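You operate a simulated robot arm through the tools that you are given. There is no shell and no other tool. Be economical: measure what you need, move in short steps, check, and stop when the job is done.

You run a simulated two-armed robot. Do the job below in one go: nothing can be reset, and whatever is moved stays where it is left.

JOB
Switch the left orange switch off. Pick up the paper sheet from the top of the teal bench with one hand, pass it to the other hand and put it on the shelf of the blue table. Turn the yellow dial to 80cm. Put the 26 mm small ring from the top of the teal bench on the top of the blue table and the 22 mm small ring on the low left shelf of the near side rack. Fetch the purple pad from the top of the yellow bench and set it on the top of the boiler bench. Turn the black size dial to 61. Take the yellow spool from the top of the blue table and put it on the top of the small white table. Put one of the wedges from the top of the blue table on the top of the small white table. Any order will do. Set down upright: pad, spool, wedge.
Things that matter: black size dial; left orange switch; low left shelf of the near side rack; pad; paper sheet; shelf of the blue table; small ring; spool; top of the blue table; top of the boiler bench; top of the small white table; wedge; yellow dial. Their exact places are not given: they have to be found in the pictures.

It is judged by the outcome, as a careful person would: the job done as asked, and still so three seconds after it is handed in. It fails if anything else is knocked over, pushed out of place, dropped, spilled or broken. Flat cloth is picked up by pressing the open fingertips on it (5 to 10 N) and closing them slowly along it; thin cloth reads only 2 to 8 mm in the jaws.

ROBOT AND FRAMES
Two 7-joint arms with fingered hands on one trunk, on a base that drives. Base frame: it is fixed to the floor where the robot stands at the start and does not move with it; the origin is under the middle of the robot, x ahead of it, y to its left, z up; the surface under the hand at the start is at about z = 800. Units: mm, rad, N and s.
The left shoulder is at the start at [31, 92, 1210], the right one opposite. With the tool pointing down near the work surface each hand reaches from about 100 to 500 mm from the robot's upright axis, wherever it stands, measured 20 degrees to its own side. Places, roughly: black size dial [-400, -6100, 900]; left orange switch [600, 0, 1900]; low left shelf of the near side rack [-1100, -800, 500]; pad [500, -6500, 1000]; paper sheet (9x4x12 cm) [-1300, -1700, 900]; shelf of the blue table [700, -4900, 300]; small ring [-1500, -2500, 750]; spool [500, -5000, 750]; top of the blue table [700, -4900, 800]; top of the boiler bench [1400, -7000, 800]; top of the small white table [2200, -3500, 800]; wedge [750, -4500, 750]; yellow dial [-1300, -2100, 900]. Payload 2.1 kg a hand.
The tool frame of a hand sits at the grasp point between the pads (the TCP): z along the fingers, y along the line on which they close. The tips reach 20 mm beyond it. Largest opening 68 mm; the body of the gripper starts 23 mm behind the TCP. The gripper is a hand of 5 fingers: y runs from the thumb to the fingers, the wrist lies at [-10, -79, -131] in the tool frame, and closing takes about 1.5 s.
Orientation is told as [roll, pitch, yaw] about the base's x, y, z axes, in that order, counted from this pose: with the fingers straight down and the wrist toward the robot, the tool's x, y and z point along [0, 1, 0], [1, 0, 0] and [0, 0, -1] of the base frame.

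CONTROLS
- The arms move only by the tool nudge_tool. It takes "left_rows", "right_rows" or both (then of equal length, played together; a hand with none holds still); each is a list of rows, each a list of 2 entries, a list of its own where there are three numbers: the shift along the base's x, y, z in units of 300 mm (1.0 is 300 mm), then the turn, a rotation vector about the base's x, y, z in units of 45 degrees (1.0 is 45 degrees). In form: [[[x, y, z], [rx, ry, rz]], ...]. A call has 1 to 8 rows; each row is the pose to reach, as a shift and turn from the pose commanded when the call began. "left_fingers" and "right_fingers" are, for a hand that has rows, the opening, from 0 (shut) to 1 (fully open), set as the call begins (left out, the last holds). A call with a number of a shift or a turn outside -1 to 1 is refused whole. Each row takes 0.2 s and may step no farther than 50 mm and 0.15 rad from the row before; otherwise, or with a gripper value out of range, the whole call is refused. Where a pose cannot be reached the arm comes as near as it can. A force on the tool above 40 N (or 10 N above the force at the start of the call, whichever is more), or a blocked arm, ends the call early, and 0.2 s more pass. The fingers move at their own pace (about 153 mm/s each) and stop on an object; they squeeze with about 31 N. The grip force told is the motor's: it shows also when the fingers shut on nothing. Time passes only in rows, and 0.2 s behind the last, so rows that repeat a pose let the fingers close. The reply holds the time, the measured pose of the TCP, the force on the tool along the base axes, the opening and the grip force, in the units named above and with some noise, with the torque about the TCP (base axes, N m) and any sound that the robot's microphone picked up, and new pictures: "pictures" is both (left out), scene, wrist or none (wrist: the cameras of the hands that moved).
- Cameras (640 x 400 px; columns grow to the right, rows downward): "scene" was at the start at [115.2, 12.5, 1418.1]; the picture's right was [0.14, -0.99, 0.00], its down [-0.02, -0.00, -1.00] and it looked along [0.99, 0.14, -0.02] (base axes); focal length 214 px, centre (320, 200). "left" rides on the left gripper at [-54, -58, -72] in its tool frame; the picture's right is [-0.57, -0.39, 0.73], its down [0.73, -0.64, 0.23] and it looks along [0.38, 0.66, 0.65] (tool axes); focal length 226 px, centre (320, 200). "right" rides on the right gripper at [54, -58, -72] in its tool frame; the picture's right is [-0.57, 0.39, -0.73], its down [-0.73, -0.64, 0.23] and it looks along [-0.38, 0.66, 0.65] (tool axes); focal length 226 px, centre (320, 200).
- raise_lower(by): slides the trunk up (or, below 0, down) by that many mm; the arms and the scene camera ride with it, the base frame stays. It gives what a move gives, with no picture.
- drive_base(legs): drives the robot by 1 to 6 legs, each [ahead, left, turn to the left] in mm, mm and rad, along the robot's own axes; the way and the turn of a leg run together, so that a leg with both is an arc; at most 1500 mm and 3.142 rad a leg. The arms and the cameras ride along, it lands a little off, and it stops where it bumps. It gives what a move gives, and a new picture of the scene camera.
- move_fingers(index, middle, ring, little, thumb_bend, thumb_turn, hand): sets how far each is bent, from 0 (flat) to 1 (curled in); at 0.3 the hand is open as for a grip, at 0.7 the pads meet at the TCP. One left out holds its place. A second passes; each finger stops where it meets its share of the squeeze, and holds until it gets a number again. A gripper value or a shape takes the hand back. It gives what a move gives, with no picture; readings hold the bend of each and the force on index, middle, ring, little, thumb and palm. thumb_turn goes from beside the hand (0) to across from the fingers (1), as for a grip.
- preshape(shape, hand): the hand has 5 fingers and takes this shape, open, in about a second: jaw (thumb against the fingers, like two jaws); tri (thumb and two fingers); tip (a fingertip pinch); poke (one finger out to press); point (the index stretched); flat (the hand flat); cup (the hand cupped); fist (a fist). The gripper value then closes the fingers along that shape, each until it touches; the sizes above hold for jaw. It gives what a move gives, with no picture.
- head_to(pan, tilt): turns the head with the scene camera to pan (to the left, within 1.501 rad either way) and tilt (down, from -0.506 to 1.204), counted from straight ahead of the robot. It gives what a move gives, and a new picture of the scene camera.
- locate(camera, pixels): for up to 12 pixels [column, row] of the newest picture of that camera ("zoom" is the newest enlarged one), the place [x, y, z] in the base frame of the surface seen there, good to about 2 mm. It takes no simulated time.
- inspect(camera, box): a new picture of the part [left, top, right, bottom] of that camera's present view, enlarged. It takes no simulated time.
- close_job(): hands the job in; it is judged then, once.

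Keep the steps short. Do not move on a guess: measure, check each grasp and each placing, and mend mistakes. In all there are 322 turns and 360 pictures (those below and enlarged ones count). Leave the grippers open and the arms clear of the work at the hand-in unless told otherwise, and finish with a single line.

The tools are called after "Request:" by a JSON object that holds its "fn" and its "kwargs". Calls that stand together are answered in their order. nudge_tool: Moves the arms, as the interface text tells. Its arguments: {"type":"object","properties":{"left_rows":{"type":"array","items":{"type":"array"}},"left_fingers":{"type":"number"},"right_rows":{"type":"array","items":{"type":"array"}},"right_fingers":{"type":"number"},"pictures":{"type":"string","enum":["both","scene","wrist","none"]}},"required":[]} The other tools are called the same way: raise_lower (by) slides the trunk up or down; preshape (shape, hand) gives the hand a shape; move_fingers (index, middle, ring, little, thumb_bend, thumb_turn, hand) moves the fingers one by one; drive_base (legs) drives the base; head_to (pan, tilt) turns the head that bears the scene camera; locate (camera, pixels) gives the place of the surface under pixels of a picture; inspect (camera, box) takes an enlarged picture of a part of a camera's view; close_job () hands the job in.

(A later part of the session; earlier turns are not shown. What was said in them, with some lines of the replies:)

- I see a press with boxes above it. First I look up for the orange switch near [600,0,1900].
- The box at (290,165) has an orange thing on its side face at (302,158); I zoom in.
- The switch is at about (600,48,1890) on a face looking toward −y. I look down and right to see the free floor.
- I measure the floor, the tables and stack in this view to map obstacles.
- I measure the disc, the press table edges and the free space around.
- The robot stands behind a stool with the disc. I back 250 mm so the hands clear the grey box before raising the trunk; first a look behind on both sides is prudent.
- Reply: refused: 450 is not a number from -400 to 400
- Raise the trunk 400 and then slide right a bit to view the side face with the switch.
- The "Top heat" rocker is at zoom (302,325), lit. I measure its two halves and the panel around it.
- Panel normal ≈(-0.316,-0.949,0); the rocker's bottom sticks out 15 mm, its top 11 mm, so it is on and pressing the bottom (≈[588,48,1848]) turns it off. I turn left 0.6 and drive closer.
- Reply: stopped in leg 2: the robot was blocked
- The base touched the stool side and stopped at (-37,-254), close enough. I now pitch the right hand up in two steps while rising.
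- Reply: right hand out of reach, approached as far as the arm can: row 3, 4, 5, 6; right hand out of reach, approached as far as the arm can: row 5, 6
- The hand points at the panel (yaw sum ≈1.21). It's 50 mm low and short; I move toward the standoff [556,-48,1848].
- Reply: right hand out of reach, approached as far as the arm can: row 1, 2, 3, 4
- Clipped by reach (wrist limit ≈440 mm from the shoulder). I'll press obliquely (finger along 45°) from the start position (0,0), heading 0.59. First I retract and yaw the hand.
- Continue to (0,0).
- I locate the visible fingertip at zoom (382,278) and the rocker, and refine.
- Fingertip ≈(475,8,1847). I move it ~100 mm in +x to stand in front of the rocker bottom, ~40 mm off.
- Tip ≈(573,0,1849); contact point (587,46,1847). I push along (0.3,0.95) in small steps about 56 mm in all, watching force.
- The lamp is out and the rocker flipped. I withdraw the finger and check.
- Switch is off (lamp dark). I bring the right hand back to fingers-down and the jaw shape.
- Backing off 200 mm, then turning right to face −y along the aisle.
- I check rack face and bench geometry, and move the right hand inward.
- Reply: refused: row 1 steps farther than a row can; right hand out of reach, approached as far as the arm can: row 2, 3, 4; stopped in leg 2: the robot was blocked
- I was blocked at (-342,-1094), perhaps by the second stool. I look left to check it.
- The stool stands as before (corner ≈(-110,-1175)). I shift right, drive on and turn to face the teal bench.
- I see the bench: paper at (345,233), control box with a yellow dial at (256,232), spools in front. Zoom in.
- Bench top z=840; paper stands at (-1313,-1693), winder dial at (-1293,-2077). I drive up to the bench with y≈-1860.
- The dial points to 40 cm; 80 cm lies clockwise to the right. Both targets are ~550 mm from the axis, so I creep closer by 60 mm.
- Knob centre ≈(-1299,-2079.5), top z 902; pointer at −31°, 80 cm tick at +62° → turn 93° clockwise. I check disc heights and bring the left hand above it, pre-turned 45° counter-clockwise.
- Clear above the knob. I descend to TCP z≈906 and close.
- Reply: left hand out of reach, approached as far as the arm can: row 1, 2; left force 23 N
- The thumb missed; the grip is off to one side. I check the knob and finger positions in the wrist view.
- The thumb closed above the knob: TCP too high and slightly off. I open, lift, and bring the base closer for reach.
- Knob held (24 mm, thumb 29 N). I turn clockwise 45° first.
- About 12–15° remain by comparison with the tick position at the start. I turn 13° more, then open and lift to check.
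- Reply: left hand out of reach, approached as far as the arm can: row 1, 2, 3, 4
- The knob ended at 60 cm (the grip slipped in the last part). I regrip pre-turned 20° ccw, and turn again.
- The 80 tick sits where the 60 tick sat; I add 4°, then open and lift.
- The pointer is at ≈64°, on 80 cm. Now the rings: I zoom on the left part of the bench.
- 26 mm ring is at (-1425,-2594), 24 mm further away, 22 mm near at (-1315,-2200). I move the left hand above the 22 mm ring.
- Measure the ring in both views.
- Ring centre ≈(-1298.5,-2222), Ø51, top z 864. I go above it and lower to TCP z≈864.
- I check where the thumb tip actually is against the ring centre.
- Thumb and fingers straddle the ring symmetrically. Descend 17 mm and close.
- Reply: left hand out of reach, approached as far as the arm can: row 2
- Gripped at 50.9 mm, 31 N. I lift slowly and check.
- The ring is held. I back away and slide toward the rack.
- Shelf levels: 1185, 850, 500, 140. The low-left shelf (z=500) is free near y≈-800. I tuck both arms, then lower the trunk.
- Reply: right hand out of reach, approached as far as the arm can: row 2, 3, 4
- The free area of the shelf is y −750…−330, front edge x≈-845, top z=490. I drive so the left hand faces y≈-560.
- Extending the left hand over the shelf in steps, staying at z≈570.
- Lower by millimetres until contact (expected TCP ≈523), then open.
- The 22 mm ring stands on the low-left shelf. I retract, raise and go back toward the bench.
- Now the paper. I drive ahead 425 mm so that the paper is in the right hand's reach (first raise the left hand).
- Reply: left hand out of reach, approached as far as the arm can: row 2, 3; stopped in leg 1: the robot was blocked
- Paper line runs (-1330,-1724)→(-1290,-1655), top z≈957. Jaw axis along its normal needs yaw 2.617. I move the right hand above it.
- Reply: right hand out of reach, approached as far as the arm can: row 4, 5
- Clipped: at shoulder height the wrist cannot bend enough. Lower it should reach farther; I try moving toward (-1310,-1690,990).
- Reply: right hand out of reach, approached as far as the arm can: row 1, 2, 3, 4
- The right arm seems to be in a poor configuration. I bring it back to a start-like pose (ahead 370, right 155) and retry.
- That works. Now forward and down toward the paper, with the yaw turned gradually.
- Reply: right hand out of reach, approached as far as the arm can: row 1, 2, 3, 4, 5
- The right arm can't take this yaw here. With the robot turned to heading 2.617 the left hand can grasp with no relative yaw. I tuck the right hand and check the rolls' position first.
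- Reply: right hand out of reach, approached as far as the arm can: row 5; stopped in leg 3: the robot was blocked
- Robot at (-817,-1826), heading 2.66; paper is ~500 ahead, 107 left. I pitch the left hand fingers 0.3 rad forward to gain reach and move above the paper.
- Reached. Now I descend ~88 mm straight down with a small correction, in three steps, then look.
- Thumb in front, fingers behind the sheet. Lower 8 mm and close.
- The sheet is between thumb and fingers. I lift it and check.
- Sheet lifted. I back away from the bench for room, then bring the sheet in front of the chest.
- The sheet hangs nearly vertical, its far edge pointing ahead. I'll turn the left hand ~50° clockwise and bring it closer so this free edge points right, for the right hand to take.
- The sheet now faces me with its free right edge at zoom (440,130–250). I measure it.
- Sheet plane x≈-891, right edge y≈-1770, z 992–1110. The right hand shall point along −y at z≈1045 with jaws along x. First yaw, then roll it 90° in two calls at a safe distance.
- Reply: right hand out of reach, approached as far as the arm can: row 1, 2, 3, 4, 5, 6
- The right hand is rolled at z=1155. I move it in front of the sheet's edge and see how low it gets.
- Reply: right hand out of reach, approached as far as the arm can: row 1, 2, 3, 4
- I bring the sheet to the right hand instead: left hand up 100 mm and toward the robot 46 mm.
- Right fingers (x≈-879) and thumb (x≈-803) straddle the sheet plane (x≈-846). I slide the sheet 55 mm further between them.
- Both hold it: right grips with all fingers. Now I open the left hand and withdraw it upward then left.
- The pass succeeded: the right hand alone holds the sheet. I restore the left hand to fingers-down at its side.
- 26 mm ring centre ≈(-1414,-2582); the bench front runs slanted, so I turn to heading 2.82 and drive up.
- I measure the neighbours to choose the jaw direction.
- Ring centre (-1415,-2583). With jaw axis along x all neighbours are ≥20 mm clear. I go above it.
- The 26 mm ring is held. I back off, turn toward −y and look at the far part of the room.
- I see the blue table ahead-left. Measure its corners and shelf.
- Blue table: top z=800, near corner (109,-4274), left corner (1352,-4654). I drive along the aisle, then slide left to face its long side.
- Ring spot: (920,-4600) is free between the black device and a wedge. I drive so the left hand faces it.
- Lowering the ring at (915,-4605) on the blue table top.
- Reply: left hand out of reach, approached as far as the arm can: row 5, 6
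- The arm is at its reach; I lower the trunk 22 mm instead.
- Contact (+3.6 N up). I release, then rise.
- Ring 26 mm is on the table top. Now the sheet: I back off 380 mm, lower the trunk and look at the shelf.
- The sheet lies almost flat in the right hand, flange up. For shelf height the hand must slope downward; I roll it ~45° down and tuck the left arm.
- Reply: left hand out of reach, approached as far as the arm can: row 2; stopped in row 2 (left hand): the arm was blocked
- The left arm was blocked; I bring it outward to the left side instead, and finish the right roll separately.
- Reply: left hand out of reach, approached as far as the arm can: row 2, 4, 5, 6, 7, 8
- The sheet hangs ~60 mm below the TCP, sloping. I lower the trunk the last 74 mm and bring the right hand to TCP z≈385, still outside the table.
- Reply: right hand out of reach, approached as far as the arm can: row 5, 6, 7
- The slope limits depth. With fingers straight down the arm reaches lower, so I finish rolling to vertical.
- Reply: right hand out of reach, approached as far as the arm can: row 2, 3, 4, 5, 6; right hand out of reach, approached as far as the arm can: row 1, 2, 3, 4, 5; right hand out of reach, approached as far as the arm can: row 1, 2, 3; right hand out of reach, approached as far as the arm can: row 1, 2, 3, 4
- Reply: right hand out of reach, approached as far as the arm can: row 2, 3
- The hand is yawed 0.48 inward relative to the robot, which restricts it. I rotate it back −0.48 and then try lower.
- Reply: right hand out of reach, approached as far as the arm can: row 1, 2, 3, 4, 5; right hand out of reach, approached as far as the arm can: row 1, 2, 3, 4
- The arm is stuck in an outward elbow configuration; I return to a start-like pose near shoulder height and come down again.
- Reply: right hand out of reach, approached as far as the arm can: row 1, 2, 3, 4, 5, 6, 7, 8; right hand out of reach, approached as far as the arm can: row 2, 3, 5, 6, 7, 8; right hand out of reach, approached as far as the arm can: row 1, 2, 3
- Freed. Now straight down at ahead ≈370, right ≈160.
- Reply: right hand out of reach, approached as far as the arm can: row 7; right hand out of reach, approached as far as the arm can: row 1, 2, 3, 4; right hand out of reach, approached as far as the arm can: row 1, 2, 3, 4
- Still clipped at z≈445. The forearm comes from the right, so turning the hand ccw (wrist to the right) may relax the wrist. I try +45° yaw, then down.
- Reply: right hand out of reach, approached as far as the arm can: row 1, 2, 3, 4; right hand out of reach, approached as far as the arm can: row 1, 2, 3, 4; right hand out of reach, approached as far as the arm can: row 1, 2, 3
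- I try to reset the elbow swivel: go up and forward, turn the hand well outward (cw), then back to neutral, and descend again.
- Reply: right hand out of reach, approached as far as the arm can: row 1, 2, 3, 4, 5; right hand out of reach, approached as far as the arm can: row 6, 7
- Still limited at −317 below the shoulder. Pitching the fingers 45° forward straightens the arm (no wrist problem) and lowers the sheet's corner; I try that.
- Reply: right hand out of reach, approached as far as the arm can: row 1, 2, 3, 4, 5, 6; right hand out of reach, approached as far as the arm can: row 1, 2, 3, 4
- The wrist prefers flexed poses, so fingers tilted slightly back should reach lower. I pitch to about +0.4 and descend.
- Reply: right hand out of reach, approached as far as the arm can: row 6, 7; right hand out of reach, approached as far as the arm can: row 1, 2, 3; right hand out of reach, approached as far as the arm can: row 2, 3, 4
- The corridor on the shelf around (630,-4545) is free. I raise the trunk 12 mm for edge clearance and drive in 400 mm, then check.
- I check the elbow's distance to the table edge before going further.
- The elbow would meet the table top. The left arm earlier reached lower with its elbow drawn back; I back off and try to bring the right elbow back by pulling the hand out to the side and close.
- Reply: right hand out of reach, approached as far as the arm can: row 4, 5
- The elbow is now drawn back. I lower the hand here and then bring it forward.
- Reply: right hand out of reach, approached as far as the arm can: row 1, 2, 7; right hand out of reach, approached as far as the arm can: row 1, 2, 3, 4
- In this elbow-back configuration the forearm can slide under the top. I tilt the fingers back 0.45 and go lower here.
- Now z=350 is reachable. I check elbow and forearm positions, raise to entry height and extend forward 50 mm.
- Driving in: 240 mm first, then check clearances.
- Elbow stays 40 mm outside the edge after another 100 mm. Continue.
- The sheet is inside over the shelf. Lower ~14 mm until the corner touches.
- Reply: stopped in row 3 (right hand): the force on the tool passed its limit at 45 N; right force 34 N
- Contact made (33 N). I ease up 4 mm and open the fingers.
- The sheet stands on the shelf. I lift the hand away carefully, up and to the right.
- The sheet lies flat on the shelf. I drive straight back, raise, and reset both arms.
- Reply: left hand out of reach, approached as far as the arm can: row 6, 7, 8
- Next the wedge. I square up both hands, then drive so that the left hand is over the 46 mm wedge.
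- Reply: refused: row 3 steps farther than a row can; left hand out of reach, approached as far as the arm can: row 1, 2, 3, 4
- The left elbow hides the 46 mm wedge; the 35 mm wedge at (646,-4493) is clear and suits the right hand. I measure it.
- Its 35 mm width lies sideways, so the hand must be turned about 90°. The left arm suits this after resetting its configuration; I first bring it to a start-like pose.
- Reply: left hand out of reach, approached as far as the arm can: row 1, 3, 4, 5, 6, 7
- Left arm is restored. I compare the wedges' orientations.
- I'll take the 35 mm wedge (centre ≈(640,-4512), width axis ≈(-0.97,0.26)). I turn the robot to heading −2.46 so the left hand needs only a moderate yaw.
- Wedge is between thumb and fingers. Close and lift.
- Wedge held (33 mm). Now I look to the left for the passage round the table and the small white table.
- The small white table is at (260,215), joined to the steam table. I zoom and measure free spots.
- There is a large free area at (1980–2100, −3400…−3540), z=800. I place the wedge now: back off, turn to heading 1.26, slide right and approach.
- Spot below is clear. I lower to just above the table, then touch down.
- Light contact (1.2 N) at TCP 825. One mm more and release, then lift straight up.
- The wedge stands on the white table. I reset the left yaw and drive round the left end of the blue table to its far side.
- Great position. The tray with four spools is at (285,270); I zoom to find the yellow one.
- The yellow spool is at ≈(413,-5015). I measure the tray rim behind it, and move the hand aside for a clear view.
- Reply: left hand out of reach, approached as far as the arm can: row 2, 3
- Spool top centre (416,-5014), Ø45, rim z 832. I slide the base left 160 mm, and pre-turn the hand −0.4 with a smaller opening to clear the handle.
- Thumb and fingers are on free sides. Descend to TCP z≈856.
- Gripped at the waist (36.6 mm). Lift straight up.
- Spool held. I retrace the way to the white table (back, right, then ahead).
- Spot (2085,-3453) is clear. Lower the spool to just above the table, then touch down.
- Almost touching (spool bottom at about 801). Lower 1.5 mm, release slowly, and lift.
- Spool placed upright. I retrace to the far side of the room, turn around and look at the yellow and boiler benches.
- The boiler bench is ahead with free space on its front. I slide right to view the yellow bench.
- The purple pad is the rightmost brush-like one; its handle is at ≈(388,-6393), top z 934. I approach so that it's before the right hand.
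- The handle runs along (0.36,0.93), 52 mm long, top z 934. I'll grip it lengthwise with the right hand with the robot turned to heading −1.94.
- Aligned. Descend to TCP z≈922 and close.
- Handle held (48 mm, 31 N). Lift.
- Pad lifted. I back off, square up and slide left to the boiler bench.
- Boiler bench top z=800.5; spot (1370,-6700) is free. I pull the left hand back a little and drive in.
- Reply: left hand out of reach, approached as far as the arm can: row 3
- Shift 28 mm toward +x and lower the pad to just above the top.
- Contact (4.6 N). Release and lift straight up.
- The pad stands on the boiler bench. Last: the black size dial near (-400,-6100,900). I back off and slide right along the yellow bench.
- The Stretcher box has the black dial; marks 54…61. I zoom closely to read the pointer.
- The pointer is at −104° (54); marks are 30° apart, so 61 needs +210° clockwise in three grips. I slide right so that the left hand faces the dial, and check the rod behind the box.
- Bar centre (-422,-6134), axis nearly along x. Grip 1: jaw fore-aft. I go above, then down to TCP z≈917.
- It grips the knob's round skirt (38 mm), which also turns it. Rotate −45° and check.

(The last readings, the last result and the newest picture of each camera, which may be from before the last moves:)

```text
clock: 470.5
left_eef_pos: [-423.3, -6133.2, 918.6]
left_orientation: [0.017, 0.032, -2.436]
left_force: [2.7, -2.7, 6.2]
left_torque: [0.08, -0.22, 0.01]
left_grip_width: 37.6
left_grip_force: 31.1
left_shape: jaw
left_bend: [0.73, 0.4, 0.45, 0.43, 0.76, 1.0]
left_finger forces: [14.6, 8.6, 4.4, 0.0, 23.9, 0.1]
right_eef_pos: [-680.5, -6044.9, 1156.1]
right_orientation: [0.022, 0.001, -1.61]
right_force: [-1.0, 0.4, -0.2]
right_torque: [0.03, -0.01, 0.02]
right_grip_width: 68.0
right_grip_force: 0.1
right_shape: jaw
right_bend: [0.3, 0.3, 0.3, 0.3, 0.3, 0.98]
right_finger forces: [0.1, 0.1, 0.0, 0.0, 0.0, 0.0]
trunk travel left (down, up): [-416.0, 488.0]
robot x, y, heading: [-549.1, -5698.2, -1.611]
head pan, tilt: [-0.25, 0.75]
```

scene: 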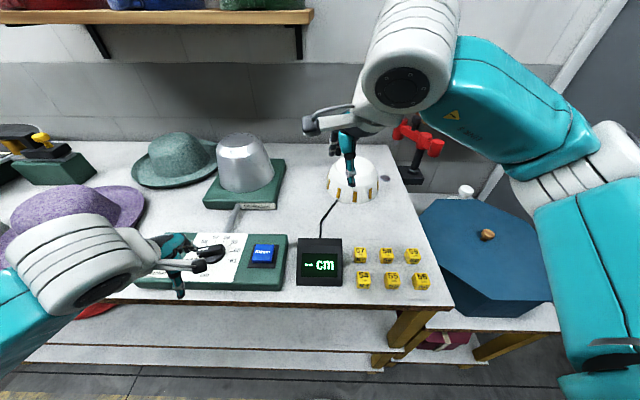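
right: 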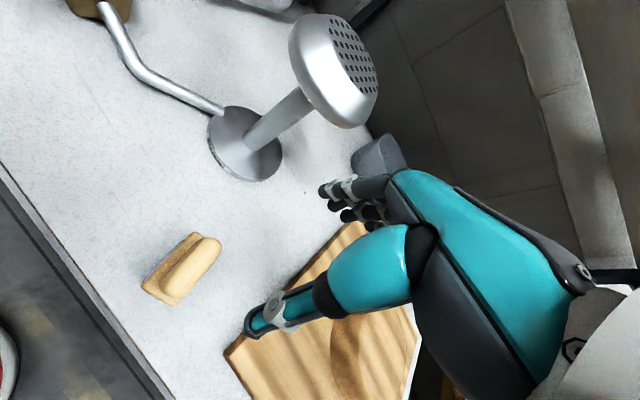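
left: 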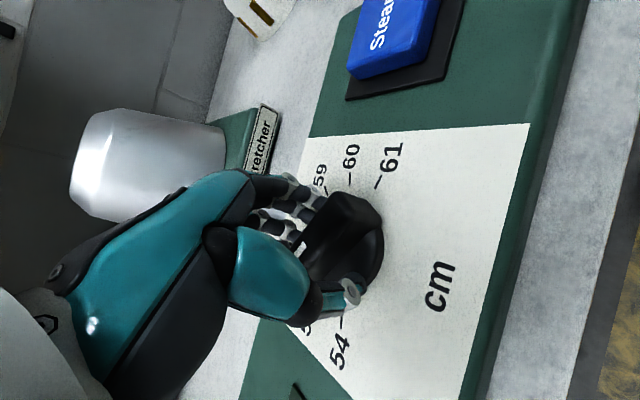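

The knob follows the hand. I release, lift, turn back +90° and regrip.

Request:
{"fn": "nudge_tool", "kwargs": {"left_rows": [[[0, 0, 0], [0, 0, 0]], [[0, 0, 0], [0, 0, 0]], [[0, 0, 0], [0, 0, 0]], [[0, 0, 0.08], [0, 0, 0]], [[0, 0, 0.18], [0, 0, 0]]], "left_fingers": 1.0, "pictures": "wrist"}}

Request:
{"fn": "nudge_tool", "kwargs": {"left_rows": [[[0, 0, 0], [0, 0, 0.17]], [[0, 0, 0], [0, 0, 0.34]], [[0, 0, 0], [0, 0, 0.51]], [[0, 0, 0], [0, 0, 0.68]], [[0, 0, 0], [0, 0, 0.84]], [[0, 0, 0], [0, 0, 1.0]]], "pictures": "none"}}

Request:
{"fn": "nudge_tool", "kwargs": {"left_rows": [[[0, 0, 0], [0, 0, 0.17]], [[0, 0, 0], [0, 0, 0.34]], [[0, 0, 0], [0, 0, 0.51]], [[0, 0, 0], [0, 0, 0.68]], [[0, 0, 0], [0, 0, 0.84]], [[0, 0, 0], [0, 0, 1.0]]], "pictures": "none"}}

```text
clock: 471.7
left_eef_pos: [-423.4, -6132.5, 972.5]
left_orientation: [0.017, 0.031, -2.433]
left_force: [-0.1, 0.2, 0.0]
left_torque: [0.01, -0.01, -0.05]
left_grip_width: 67.6
left_grip_force: 0.0
left_shape: jaw
left_bend: [0.3, 0.3, 0.3, 0.3, 0.3, 0.98]
left_finger forces: [0.1, 0.0, 0.0, 0.0, 0.1, 0.0]
right_eef_pos: [-680.8, -6045.1, 1155.8]
right_orientation: [0.021, 0.001, -1.611]
right_force: [0.1, -0.3, -0.1]
right_torque: [0.01, -0.02, 0.0]
right_grip_width: 67.8
right_grip_force: 0.1
right_shape: jaw
right_bend: [0.3, 0.3, 0.3, 0.3, 0.3, 0.98]
right_finger forces: [0.1, 0.0, 0.1, 0.0, 0.1, 0.1]
trunk travel left (down, up): [-416.0, 488.0]
robot x, y, heading: [-549.9, -5703.5, -1.607]
head pan, tilt: [-0.25, 0.75]
```

left: 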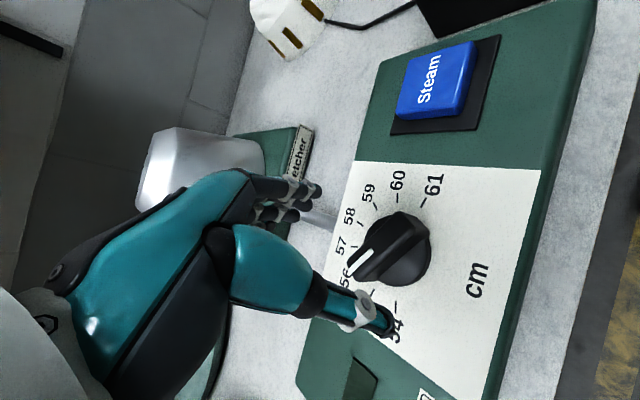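

```text
clock: 473.1
left_eef_pos: [-423.0, -6133.8, 971.7]
left_orientation: [0.017, 0.03, -1.647]
left_force: [0.2, -0.2, 0.5]
left_torque: [0.01, -0.02, 0.01]
left_grip_width: 67.8
left_grip_force: 0.0
left_shape: jaw
left_bend: [0.3, 0.3, 0.3, 0.3, 0.3, 0.98]
left_finger forces: [0.0, 0.0, 0.0, 0.0, 0.0, 0.0]
right_eef_pos: [-680.7, -6046.0, 1157.8]
right_orientation: [0.021, 0.001, -1.61]
right_force: [-0.6, -0.1, -0.3]
right_torque: [0.01, 0.02, -0.01]
right_grip_width: 67.9
right_grip_force: 0.0
right_shape: jaw
right_bend: [0.3, 0.3, 0.3, 0.3, 0.3, 0.98]
right_finger forces: [0.0, 0.1, 0.1, 0.1, 0.0, 0.0]
trunk travel left (down, up): [-416.0, 488.0]
robot x, y, heading: [-547.1, -5700.2, -1.614]
head pan, tilt: [-0.25, 0.75]
```

```text
clock: 474.5
left_eef_pos: [-422.2, -6133.7, 972.1]
left_orientation: [0.019, 0.03, -0.859]
left_force: [-0.1, 0.2, 0.6]
left_torque: [-0.02, -0.04, -0.01]
left_grip_width: 67.8
left_grip_force: 0.1
left_shape: jaw
left_bend: [0.3, 0.3, 0.3, 0.3, 0.3, 0.98]
left_finger forces: [0.0, 0.0, 0.1, 0.1, 0.1, 0.0]
right_eef_pos: [-679.5, -6044.7, 1156.4]
right_orientation: [0.021, 0.001, -1.609]
right_force: [-0.4, -0.7, 0.7]
right_torque: [0.04, -0.03, 0.01]
right_grip_width: 68.0
right_grip_force: 0.0
right_shape: jaw
right_bend: [0.3, 0.3, 0.3, 0.3, 0.3, 0.98]
right_finger forces: [0.0, 0.0, 0.0, 0.1, 0.0, 0.0]
trunk travel left (down, up): [-416.0, 488.0]
robot x, y, heading: [-550.0, -5704.7, -1.613]
head pan, tilt: [-0.25, 0.75]
```

Pointer has advanced to ≈56. Descend, grip and turn −90°.

Request:
{"fn": "nudge_tool", "kwargs": {"left_rows": [[[0, 0, -0.1], [0, 0, 0]], [[0, 0, -0.18], [0, 0, 0]]], "pictures": "none"}}

Request:
{"fn": "nudge_tool", "kwargs": {"left_rows": [[[0, 0, 0], [0, 0, 0]], [[0, 0, 0], [0, 0, 0]], [[0, 0, 0], [0, 0, 0]], [[0, 0, 0], [0, 0, 0]], [[0, 0, 0], [0, 0, 0]], [[0, 0, 0], [0, 0, 0]], [[0, 0, 0], [0, 0, 0]], [[0, 0, 0], [0, 0, 0]]], "left_fingers": 0.0, "pictures": "wrist"}}

```text
clock: 475.1
left_eef_pos: [-423.2, -6132.6, 918.4]
left_orientation: [0.018, 0.03, -0.86]
left_force: [0.3, -0.7, 2.2]
left_torque: [-0.03, -0.04, 0.05]
left_grip_width: 67.8
left_grip_force: 0.1
left_shape: jaw
left_bend: [0.29, 0.3, 0.3, 0.3, 0.3, 0.98]
left_finger forces: [2.2, 0.0, 0.1, 0.0, 0.0, 0.0]
right_eef_pos: [-679.1, -6044.8, 1156.0]
right_orientation: [0.022, 0.0, -1.608]
right_force: [-1.0, -0.8, -0.9]
right_torque: [0.01, 0.04, 0.01]
right_grip_width: 68.1
right_grip_force: 0.0
right_shape: jaw
right_bend: [0.3, 0.3, 0.3, 0.3, 0.3, 0.98]
right_finger forces: [0.0, 0.0, 0.0, 0.0, 0.0, 0.0]
trunk travel left (down, up): [-416.0, 488.0]
robot x, y, heading: [-551.3, -5701.2, -1.615]
head pan, tilt: [-0.25, 0.75]
```

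```text
clock: 476.9
left_eef_pos: [-423.1, -6134.3, 918.3]
left_orientation: [0.019, 0.031, -0.862]
left_force: [-0.9, 2.1, -2.3]
left_torque: [0.04, -0.02, 0.03]
left_grip_width: 45.0
left_grip_force: 31.5
left_shape: jaw
left_bend: [0.27, 0.39, 0.38, 0.43, 0.65, 1.0]
left_finger forces: [19.7, 7.5, 0.0, 0.0, 28.1, 0.0]
right_eef_pos: [-680.6, -6045.7, 1155.2]
right_orientation: [0.02, 0.0, -1.611]
right_force: [-0.2, 0.2, 0.2]
right_torque: [0.01, 0.0, 0.0]
right_grip_width: 68.1
right_grip_force: 0.0
right_shape: jaw
right_bend: [0.3, 0.3, 0.3, 0.3, 0.3, 0.98]
right_finger forces: [0.0, 0.0, 0.0, 0.1, 0.0, 0.0]
trunk travel left (down, up): [-416.0, 488.0]
robot x, y, heading: [-551.4, -5700.9, -1.615]
head pan, tilt: [-0.25, 0.75]
```

left: 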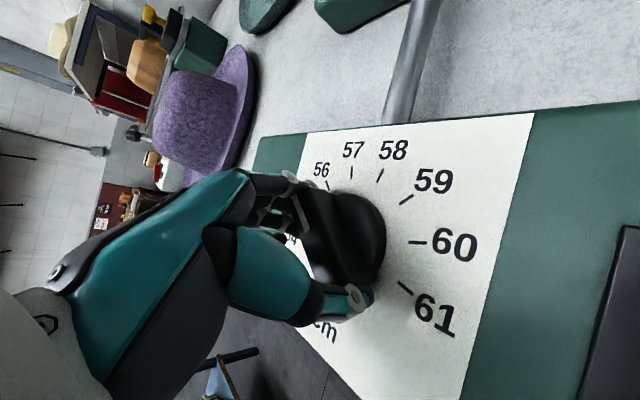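

Gripped lengthwise (45 mm). Turn −90° in two calls.

Request:
{"fn": "nudge_tool", "kwargs": {"left_rows": [[[0, 0, 0], [0, 0, -0.17]], [[0, 0, 0], [0, 0, -0.34]], [[0, 0, 0], [0, 0, -0.51]], [[0, 0, 0], [0, 0, -0.68]], [[0, 0, 0], [0, 0, -0.84]], [[0, 0, 0], [0, 0, -1.0]]], "pictures": "none"}}

Request:
{"fn": "nudge_tool", "kwargs": {"left_rows": [[[0, 0, 0], [0, 0, -0.17]], [[0, 0, 0], [0, 0, -0.34]], [[0, 0, 0], [0, 0, -0.51]], [[0, 0, 0], [0, 0, -0.68]], [[0, 0, 0], [0, 0, -0.84]], [[0, 0, 0], [0, 0, -1.0]]], "pictures": "wrist"}}

```text
clock: 478.3
left_eef_pos: [-421.8, -6133.8, 918.1]
left_orientation: [0.019, 0.033, -1.65]
left_force: [4.4, 4.2, -5.8]
left_torque: [-0.02, -0.03, 0.04]
left_grip_width: 45.1
left_grip_force: 30.6
left_shape: jaw
left_bend: [0.27, 0.4, 0.38, 0.43, 0.65, 1.0]
left_finger forces: [16.7, 8.0, 0.0, 0.0, 29.2, 0.1]
right_eef_pos: [-679.6, -6045.0, 1157.0]
right_orientation: [0.02, -0.001, -1.61]
right_force: [0.2, -0.6, 0.4]
right_torque: [0.02, 0.02, 0.01]
right_grip_width: 68.1
right_grip_force: 0.0
right_shape: jaw
right_bend: [0.3, 0.3, 0.3, 0.3, 0.3, 0.98]
right_finger forces: [0.1, 0.0, 0.1, 0.0, 0.0, 0.1]
trunk travel left (down, up): [-416.0, 488.0]
robot x, y, heading: [-550.1, -5697.5, -1.612]
head pan, tilt: [-0.25, 0.75]
```

```text
clock: 479.7
left_eef_pos: [-422.3, -6134.1, 917.9]
left_orientation: [0.016, 0.03, -2.435]
left_force: [9.9, -0.6, -6.0]
left_torque: [-0.12, 0.03, 0.03]
left_grip_width: 44.7
left_grip_force: 30.9
left_shape: jaw
left_bend: [0.28, 0.4, 0.38, 0.43, 0.64, 1.0]
left_finger forces: [15.6, 8.5, 0.1, 0.0, 29.7, 0.0]
right_eef_pos: [-679.9, -6046.6, 1156.5]
right_orientation: [0.018, 0.002, -1.608]
right_force: [0.0, -0.7, -0.1]
right_torque: [-0.01, -0.03, -0.01]
right_grip_width: 68.1
right_grip_force: 0.1
right_shape: jaw
right_bend: [0.3, 0.3, 0.3, 0.3, 0.3, 0.98]
right_finger forces: [0.0, 0.0, 0.0, 0.0, 0.1, 0.0]
trunk travel left (down, up): [-416.0, 488.0]
robot x, y, heading: [-549.1, -5699.4, -1.612]
head pan, tilt: [-0.25, 0.75]
```

left: 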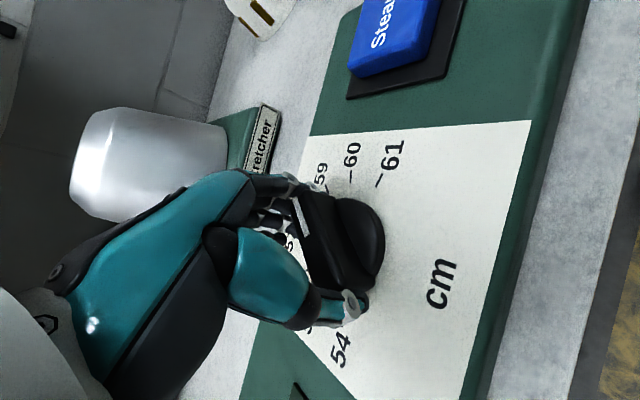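

Now near 58–59. Release, lift, turn back +90° and regrip.

Request:
{"fn": "nudge_tool", "kwargs": {"left_rows": [[[0, 0, 0], [0, 0, 0]], [[0, 0, 0], [0, 0, 0]], [[0, 0, 0], [0, 0, 0]], [[0, 0, 0.08], [0, 0, 0]], [[0, 0, 0.18], [0, 0, 0]]], "left_fingers": 1.0, "pictures": "wrist"}}

Request:
{"fn": "nudge_tool", "kwargs": {"left_rows": [[[0, 0, 0], [0, 0, 0.17]], [[0, 0, 0], [0, 0, 0.34]], [[0, 0, 0], [0, 0, 0.51]], [[0, 0, 0], [0, 0, 0.68]], [[0, 0, 0], [0, 0, 0.84]], [[0, 0, 0], [0, 0, 1.0]]], "pictures": "none"}}

Request:
{"fn": "nudge_tool", "kwargs": {"left_rows": [[[0, 0, 0], [0, 0, 0.17]], [[0, 0, 0], [0, 0, 0.34]], [[0, 0, 0], [0, 0, 0.51]], [[0, 0, 0], [0, 0, 0.68]], [[0, 0, 0], [0, 0, 0.84]], [[0, 0, 0], [0, 0, 1.0]]], "pictures": "wrist"}}

```text
clock: 480.9
left_eef_pos: [-423.7, -6133.6, 974.6]
left_orientation: [0.019, 0.031, -2.431]
left_force: [0.1, 0.2, 0.0]
left_torque: [0.01, 0.03, -0.03]
left_grip_width: 67.9
left_grip_force: 0.0
left_shape: jaw
left_bend: [0.3, 0.3, 0.3, 0.3, 0.3, 0.98]
left_finger forces: [0.0, 0.0, 0.0, 0.0, 0.1, 0.0]
right_eef_pos: [-679.4, -6046.0, 1157.1]
right_orientation: [0.02, 0.0, -1.609]
right_force: [0.0, -0.1, 0.5]
right_torque: [-0.01, 0.01, -0.01]
right_grip_width: 68.1
right_grip_force: 0.1
right_shape: jaw
right_bend: [0.3, 0.3, 0.3, 0.3, 0.3, 0.98]
right_finger forces: [0.0, 0.0, 0.0, 0.1, 0.0, 0.1]
trunk travel left (down, up): [-416.0, 488.0]
robot x, y, heading: [-552.0, -5702.8, -1.607]
head pan, tilt: [-0.25, 0.75]
```

left: 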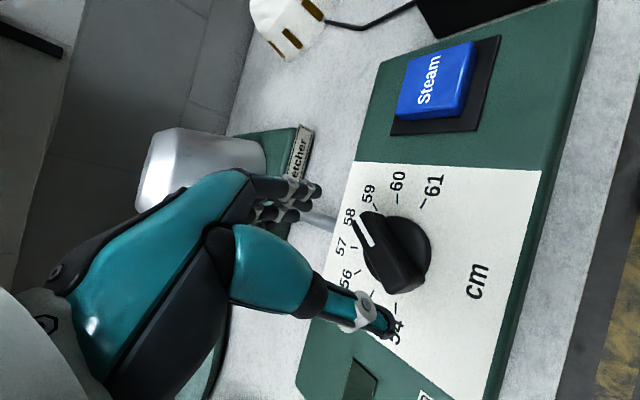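

```text
clock: 482.3
left_eef_pos: [-423.4, -6134.4, 972.3]
left_orientation: [0.019, 0.03, -1.644]
left_force: [-0.4, 0.0, -0.4]
left_torque: [-0.03, 0.0, 0.02]
left_grip_width: 68.0
left_grip_force: 0.1
left_shape: jaw
left_bend: [0.3, 0.3, 0.3, 0.3, 0.3, 0.98]
left_finger forces: [0.0, 0.0, 0.0, 0.1, 0.0, 0.0]
right_eef_pos: [-679.6, -6044.9, 1156.7]
right_orientation: [0.021, 0.001, -1.611]
right_force: [0.3, 0.2, -0.8]
right_torque: [0.0, -0.02, 0.01]
right_grip_width: 68.0
right_grip_force: 0.0
right_shape: jaw
right_bend: [0.3, 0.3, 0.3, 0.3, 0.3, 0.98]
right_finger forces: [0.0, 0.1, 0.0, 0.0, 0.0, 0.1]
trunk travel left (down, up): [-416.0, 488.0]
robot x, y, heading: [-553.5, -5703.2, -1.614]
head pan, tilt: [-0.25, 0.75]
```

```text
clock: 483.7
left_eef_pos: [-424.1, -6133.0, 972.2]
left_orientation: [0.017, 0.032, -0.858]
left_force: [-0.4, 0.4, 0.0]
left_torque: [0.0, 0.01, 0.03]
left_grip_width: 67.8
left_grip_force: 0.1
left_shape: jaw
left_bend: [0.3, 0.3, 0.3, 0.3, 0.3, 0.98]
left_finger forces: [0.0, 0.0, 0.1, 0.0, 0.0, 0.1]
right_eef_pos: [-680.8, -6044.7, 1155.7]
right_orientation: [0.022, 0.001, -1.61]
right_force: [0.0, -0.5, -0.3]
right_torque: [-0.04, -0.02, 0.04]
right_grip_width: 68.0
right_grip_force: 0.1
right_shape: jaw
right_bend: [0.3, 0.3, 0.3, 0.3, 0.3, 0.98]
right_finger forces: [0.0, 0.0, 0.1, 0.0, 0.1, 0.0]
trunk travel left (down, up): [-416.0, 488.0]
robot x, y, heading: [-549.8, -5701.3, -1.615]
head pan, tilt: [-0.25, 0.75]
```

left: 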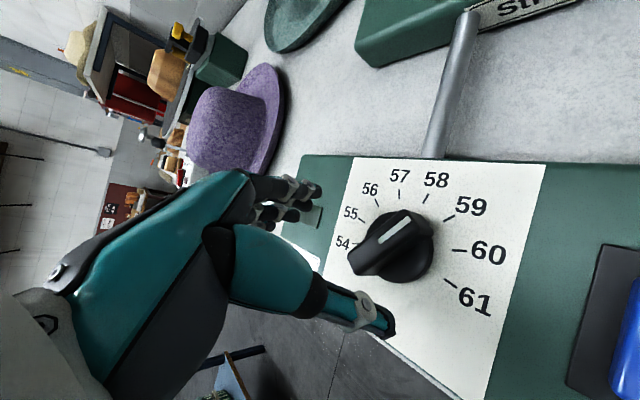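

The pointer is at 58; 90° remain. Descend, grip, turn −90°.

Request:
{"fn": "nudge_tool", "kwargs": {"left_rows": [[[0, 0, -0.1], [0, 0, 0.08]], [[0, 0, -0.18], [0, 0, 0.15]]], "pictures": "none"}}

Request:
{"fn": "nudge_tool", "kwargs": {"left_rows": [[[0, 0, 0], [0, 0, 0]], [[0, 0, 0], [0, 0, 0]], [[0, 0, 0], [0, 0, 0]], [[0, 0, 0], [0, 0, 0]], [[0, 0, 0], [0, 0, 0]], [[0, 0, 0], [0, 0, 0]], [[0, 0, 0], [0, 0, 0]], [[0, 0, 0], [0, 0, 0]]], "left_fingers": 0.0, "pictures": "none"}}

Request:
{"fn": "nudge_tool", "kwargs": {"left_rows": [[[0, 0, 0], [0, 0, -0.17]], [[0, 0, 0], [0, 0, -0.34]], [[0, 0, 0], [0, 0, -0.51]], [[0, 0, 0], [0, 0, -0.68]], [[0, 0, 0], [0, 0, -0.84]], [[0, 0, 0], [0, 0, -1.0]]], "pictures": "wrist"}}

```text
clock: 484.3
left_eef_pos: [-421.4, -6133.6, 917.5]
left_orientation: [0.019, 0.03, -0.744]
left_force: [-0.5, 0.2, 0.7]
left_torque: [0.0, 0.02, 0.01]
left_grip_width: 67.8
left_grip_force: 0.1
left_shape: jaw
left_bend: [0.3, 0.3, 0.3, 0.3, 0.3, 0.98]
left_finger forces: [0.1, 0.1, 0.1, 0.0, 0.0, 0.0]
right_eef_pos: [-680.6, -6045.4, 1157.1]
right_orientation: [0.022, 0.0, -1.609]
right_force: [0.0, -0.3, -0.2]
right_torque: [-0.02, -0.02, 0.0]
right_grip_width: 68.2
right_grip_force: 0.1
right_shape: jaw
right_bend: [0.3, 0.3, 0.3, 0.3, 0.3, 0.98]
right_finger forces: [0.1, 0.1, 0.0, 0.1, 0.0, 0.0]
trunk travel left (down, up): [-416.0, 488.0]
robot x, y, heading: [-550.5, -5700.0, -1.61]
head pan, tilt: [-0.25, 0.75]
```

```text
clock: 486.1
left_eef_pos: [-422.2, -6133.7, 919.4]
left_orientation: [0.016, 0.028, -0.746]
left_force: [3.3, -5.3, 29.5]
left_torque: [-0.22, -0.2, -0.04]
left_grip_width: 35.2
left_grip_force: 30.8
left_shape: jaw
left_bend: [0.74, 0.41, 0.47, 0.45, 0.74, 1.0]
left_finger forces: [18.9, 11.8, 4.3, 0.0, 25.4, 0.0]
right_eef_pos: [-679.2, -6044.8, 1158.0]
right_orientation: [0.019, 0.0, -1.609]
right_force: [-0.8, 0.5, 0.2]
right_torque: [0.01, -0.03, -0.02]
right_grip_width: 68.0
right_grip_force: 0.0
right_shape: jaw
right_bend: [0.3, 0.3, 0.3, 0.3, 0.3, 0.98]
right_finger forces: [0.1, 0.1, 0.0, 0.0, 0.0, 0.1]
trunk travel left (down, up): [-416.0, 488.0]
robot x, y, heading: [-548.0, -5700.7, -1.615]
head pan, tilt: [-0.25, 0.75]
```

```text
clock: 487.5
left_eef_pos: [-422.8, -6133.9, 918.7]
left_orientation: [0.018, 0.029, -1.531]
left_force: [6.5, -4.2, 30.0]
left_torque: [-0.57, -0.17, 0.04]
left_grip_width: 34.9
left_grip_force: 31.0
left_shape: jaw
left_bend: [0.28, 0.4, 0.45, 0.45, 0.75, 1.0]
left_finger forces: [20.5, 14.3, 4.8, 0.1, 27.2, 0.0]
right_eef_pos: [-679.4, -6045.6, 1157.4]
right_orientation: [0.02, 0.0, -1.61]
right_force: [0.1, 0.0, -0.5]
right_torque: [-0.03, -0.03, 0.02]
right_grip_width: 68.0
right_grip_force: 0.0
right_shape: jaw
right_bend: [0.3, 0.3, 0.3, 0.3, 0.3, 0.98]
right_finger forces: [0.1, 0.1, 0.1, 0.0, 0.0, 0.1]
trunk travel left (down, up): [-416.0, 488.0]
robot x, y, heading: [-551.5, -5698.2, -1.613]
head pan, tilt: [-0.25, 0.75]
```

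left: 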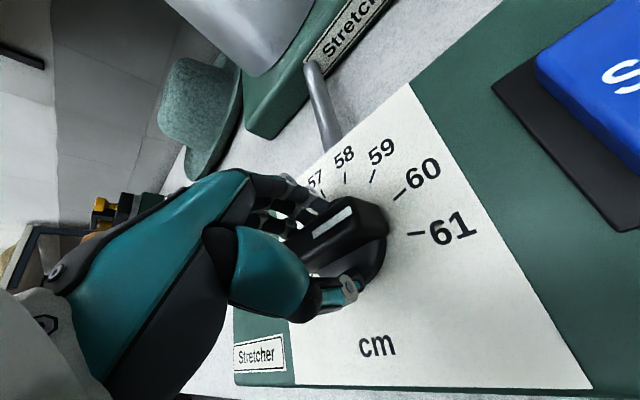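

Request:
{"fn": "nudge_tool", "kwargs": {"left_rows": [[[0, 0, 0], [0, 0, -0.17]], [[0, 0, 0], [0, 0, -0.34]], [[0, 0, 0], [0, 0, -0.51]], [[0, 0, 0], [0, 0, -0.68]], [[0, 0, 0], [0, 0, -0.84]], [[0, 0, 0], [0, 0, -1.0]]], "pictures": "none"}}

Request:
{"fn": "nudge_tool", "kwargs": {"left_rows": [[[0, 0, 0], [0, 0, 0]], [[0, 0, 0], [0, 0, 0]], [[0, 0, 0], [0, 0, 0]], [[0, 0, 0.08], [0, 0, 0]], [[0, 0, 0.18], [0, 0, 0]]], "left_fingers": 1.0, "pictures": "wrist"}}

```text
clock: 488.9
left_eef_pos: [-419.3, -6136.0, 919.8]
left_orientation: [0.025, 0.027, -2.277]
left_force: [11.2, -6.9, 13.4]
left_torque: [-0.33, -0.07, 0.28]
left_grip_width: 34.8
left_grip_force: 31.4
left_shape: jaw
left_bend: [0.28, 0.42, 0.5, 0.45, 0.77, 0.95]
left_finger forces: [16.8, 13.5, 0.7, 0.0, 26.3, 0.0]
right_eef_pos: [-678.1, -6045.3, 1155.8]
right_orientation: [0.02, 0.001, -1.606]
right_force: [-0.2, 1.0, 0.1]
right_torque: [0.02, 0.0, 0.01]
right_grip_width: 67.7
right_grip_force: 0.1
right_shape: jaw
right_bend: [0.3, 0.3, 0.3, 0.3, 0.3, 0.98]
right_finger forces: [0.1, 0.0, 0.0, 0.0, 0.0, 0.1]
trunk travel left (down, up): [-416.0, 488.0]
robot x, y, heading: [-549.2, -5701.7, -1.604]
head pan, tilt: [-0.25, 0.75]
stopped in row 6 (left hand): the force on the tool passed its limit at 42 N (the readings are from after the stop); the commanded pose is now the measured one
```

```text
clock: 490.1
left_eef_pos: [-421.7, -6135.2, 972.9]
left_orientation: [0.019, 0.029, -2.281]
left_force: [0.4, -0.4, 0.3]
left_torque: [0.01, -0.04, 0.02]
left_grip_width: 67.8
left_grip_force: 0.1
left_shape: jaw
left_bend: [0.3, 0.3, 0.3, 0.3, 0.3, 0.98]
left_finger forces: [0.1, 0.0, 0.1, 0.1, 0.0, 0.1]
right_eef_pos: [-681.1, -6045.8, 1156.3]
right_orientation: [0.021, -0.001, -1.607]
right_force: [0.3, 0.7, -0.4]
right_torque: [0.01, 0.0, 0.0]
right_grip_width: 68.1
right_grip_force: 0.0
right_shape: jaw
right_bend: [0.3, 0.3, 0.3, 0.3, 0.3, 0.98]
right_finger forces: [0.0, 0.0, 0.0, 0.0, 0.0, 0.1]
trunk travel left (down, up): [-416.0, 488.0]
robot x, y, heading: [-551.8, -5699.3, -1.613]
head pan, tilt: [-0.25, 0.75]
```

left: 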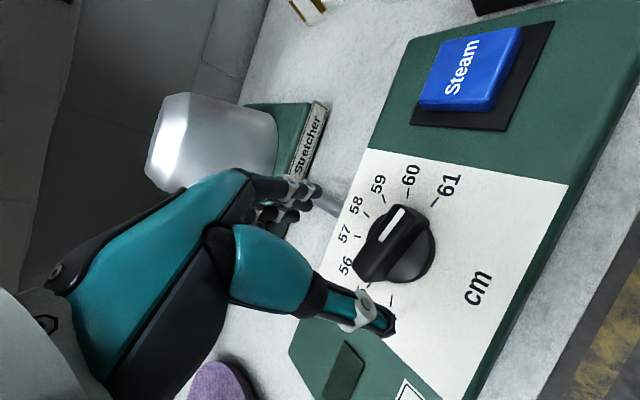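

Request:
{"fn": "inspect", "kwargs": {"camera": "left", "box": [330, 150, 490, 320]}}

Request:
{"fn": "locate", "kwargs": {"camera": "zoom", "pixels": [[292, 145], [245, 198], [270, 170], [302, 105], [305, 115], [395, 130], [410, 125], [265, 225]]}}

```text
2.35 times, centred on (410, 235) of left
```

zoom: 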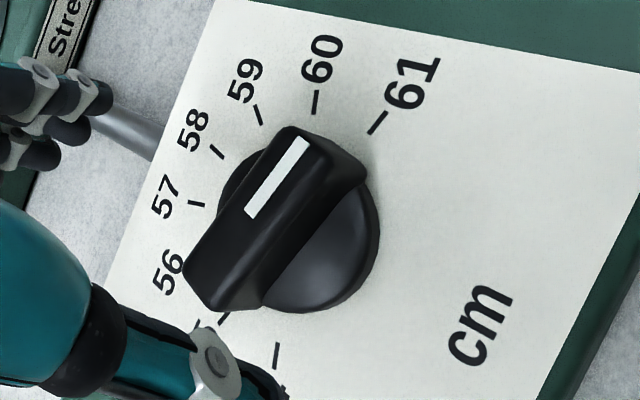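

```text
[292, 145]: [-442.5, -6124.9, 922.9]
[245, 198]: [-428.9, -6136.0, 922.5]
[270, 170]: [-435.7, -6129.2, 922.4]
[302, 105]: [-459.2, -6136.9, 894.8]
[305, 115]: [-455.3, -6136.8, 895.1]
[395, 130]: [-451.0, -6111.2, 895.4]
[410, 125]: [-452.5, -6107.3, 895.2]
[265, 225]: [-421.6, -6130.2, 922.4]
```

Request:
{"fn": "locate", "kwargs": {"camera": "zoom", "pixels": [[250, 212], [302, 142], [275, 178], [195, 290], [235, 300], [330, 150], [285, 130], [365, 175]]}}

Request:
{"fn": "nudge_tool", "kwargs": {"left_rows": [[[0.05, 0.1, 0.1], [0, 0, 0.15]], [[0.1, 0.2, 0.2], [0, 0, 0.3]], [[0.2, 0.3, 0.25], [0, 0, 0.45]], [[0.32, 0.38, 0.3], [0, 0, 0.6]], [[0.44, 0.42, 0.35], [0, 0, 0.75]]], "pictures": "none"}}

Request:
{"fn": "head_to", "kwargs": {"pan": 0.2, "tilt": 0.8}}

Request:
{"fn": "inspect", "kwargs": {"camera": "scene", "box": [230, 180, 350, 270]}}

```text
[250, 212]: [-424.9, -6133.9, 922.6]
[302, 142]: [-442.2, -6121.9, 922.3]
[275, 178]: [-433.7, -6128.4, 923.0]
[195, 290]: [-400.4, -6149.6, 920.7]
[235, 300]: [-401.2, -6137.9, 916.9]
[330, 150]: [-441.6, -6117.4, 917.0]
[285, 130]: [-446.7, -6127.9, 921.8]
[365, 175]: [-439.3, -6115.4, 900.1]
```

```text
clock: 491.3
left_eef_pos: [-290.4, -6010.6, 1077.8]
left_orientation: [0.021, 0.03, -1.692]
left_force: [0.3, -0.9, 0.4]
left_torque: [-0.02, 0.01, -0.02]
left_grip_width: 67.5
left_grip_force: 0.1
left_shape: jaw
left_bend: [0.3, 0.3, 0.3, 0.3, 0.3, 0.98]
left_finger forces: [0.0, 0.0, 0.0, 0.1, 0.0, 0.0]
right_eef_pos: [-680.3, -6045.5, 1155.9]
right_orientation: [0.022, 0.001, -1.607]
right_force: [0.7, 0.6, 0.9]
right_torque: [0.01, 0.0, -0.02]
right_grip_width: 68.2
right_grip_force: 0.0
right_shape: jaw
right_bend: [0.3, 0.3, 0.3, 0.3, 0.3, 0.98]
right_finger forces: [0.0, 0.1, 0.1, 0.1, 0.1, 0.0]
trunk travel left (down, up): [-416.0, 488.0]
robot x, y, heading: [-547.3, -5701.8, -1.611]
head pan, tilt: [-0.25, 0.75]
```

```text
clock: 492.2
left_eef_pos: [-289.4, -6011.7, 1076.9]
left_orientation: [0.021, 0.031, -1.692]
left_force: [-0.1, 0.4, 0.2]
left_torque: [0.0, -0.02, 0.01]
left_grip_width: 67.7
left_grip_force: 0.1
left_shape: jaw
left_bend: [0.3, 0.3, 0.3, 0.3, 0.3, 0.98]
left_finger forces: [0.0, 0.1, 0.1, 0.0, 0.0, 0.1]
right_eef_pos: [-679.9, -6046.5, 1156.9]
right_orientation: [0.021, 0.0, -1.607]
right_force: [0.4, -0.4, -0.5]
right_torque: [-0.01, 0.0, 0.0]
right_grip_width: 67.9
right_grip_force: 0.1
right_shape: jaw
right_bend: [0.3, 0.3, 0.3, 0.3, 0.3, 0.98]
right_finger forces: [0.0, 0.1, 0.0, 0.0, 0.0, 0.0]
trunk travel left (down, up): [-416.0, 488.0]
robot x, y, heading: [-549.7, -5702.8, -1.612]
head pan, tilt: [0.201, 0.799]
```

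scene: 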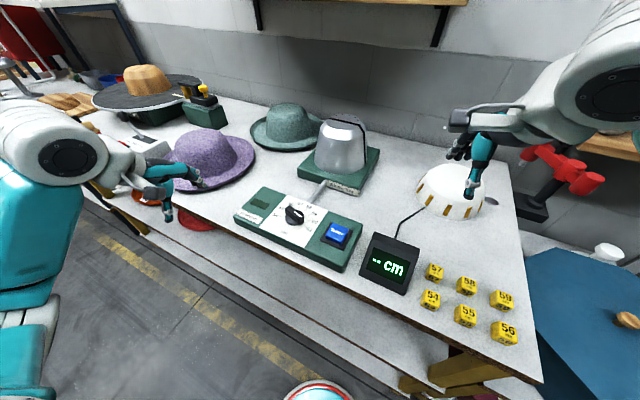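

```text
4.44 times, centred on (290, 225) of scene
```

zoom: 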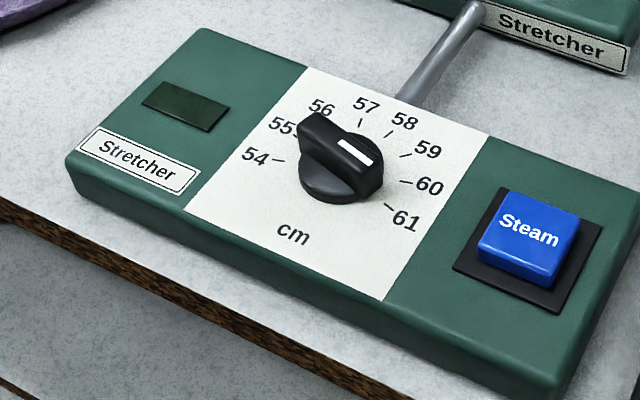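

The pointer direction is 106°, exactly on 61 (105°). I back away so that the arms are clear, with both grippers open.

Request:
{"fn": "drive_base", "kwargs": {"legs": [[-250, 0, 0]]}}

Request:
{"fn": "inspect", "kwargs": {"camera": "scene", "box": [160, 100, 480, 300]}}

```text
clock: 494.1
left_eef_pos: [-280.7, -5760.1, 1077.2]
left_orientation: [0.02, 0.029, -1.691]
left_force: [0.1, -0.2, 0.5]
left_torque: [0.04, -0.03, 0.01]
left_grip_width: 67.8
left_grip_force: 0.1
left_shape: jaw
left_bend: [0.3, 0.3, 0.3, 0.3, 0.3, 0.98]
left_finger forces: [0.0, 0.0, 0.0, 0.0, 0.0, 0.1]
right_eef_pos: [-668.9, -5794.8, 1156.6]
right_orientation: [0.02, -0.001, -1.608]
right_force: [-0.1, -0.2, 0.7]
right_torque: [0.0, 0.02, -0.02]
right_grip_width: 68.1
right_grip_force: 0.1
right_shape: jaw
right_bend: [0.3, 0.3, 0.3, 0.3, 0.3, 0.98]
right_finger forces: [0.0, 0.1, 0.0, 0.0, 0.0, 0.0]
trunk travel left (down, up): [-416.0, 488.0]
robot x, y, heading: [-543.1, -5448.5, -1.612]
head pan, tilt: [0.201, 0.799]
```

scene: 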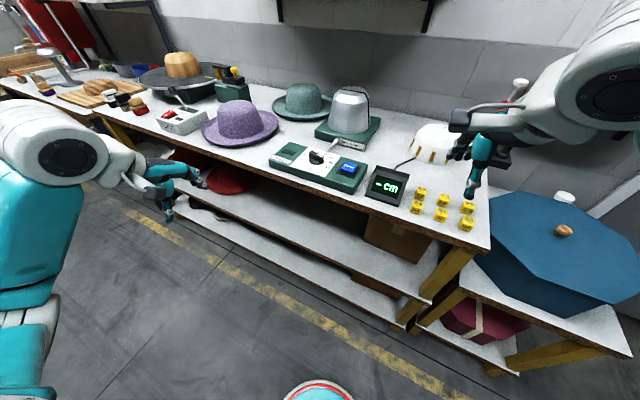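

```text
2.00 times, centred on (320, 200) of scene
```

zoom: 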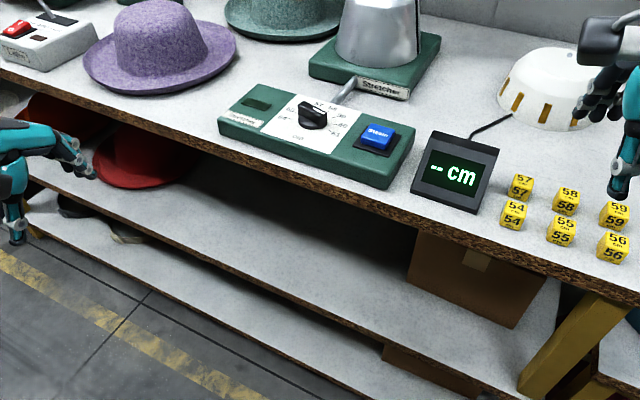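

Everything is in place and the arms are clear, so I hand the job in.

Request:
{"fn": "close_job", "kwargs": {}}

```text
The job is handed in.
```

All nine tasks are done and the job is handed in; while driving, the base lightly touched the stool and the teal bench, and neither looked moved.
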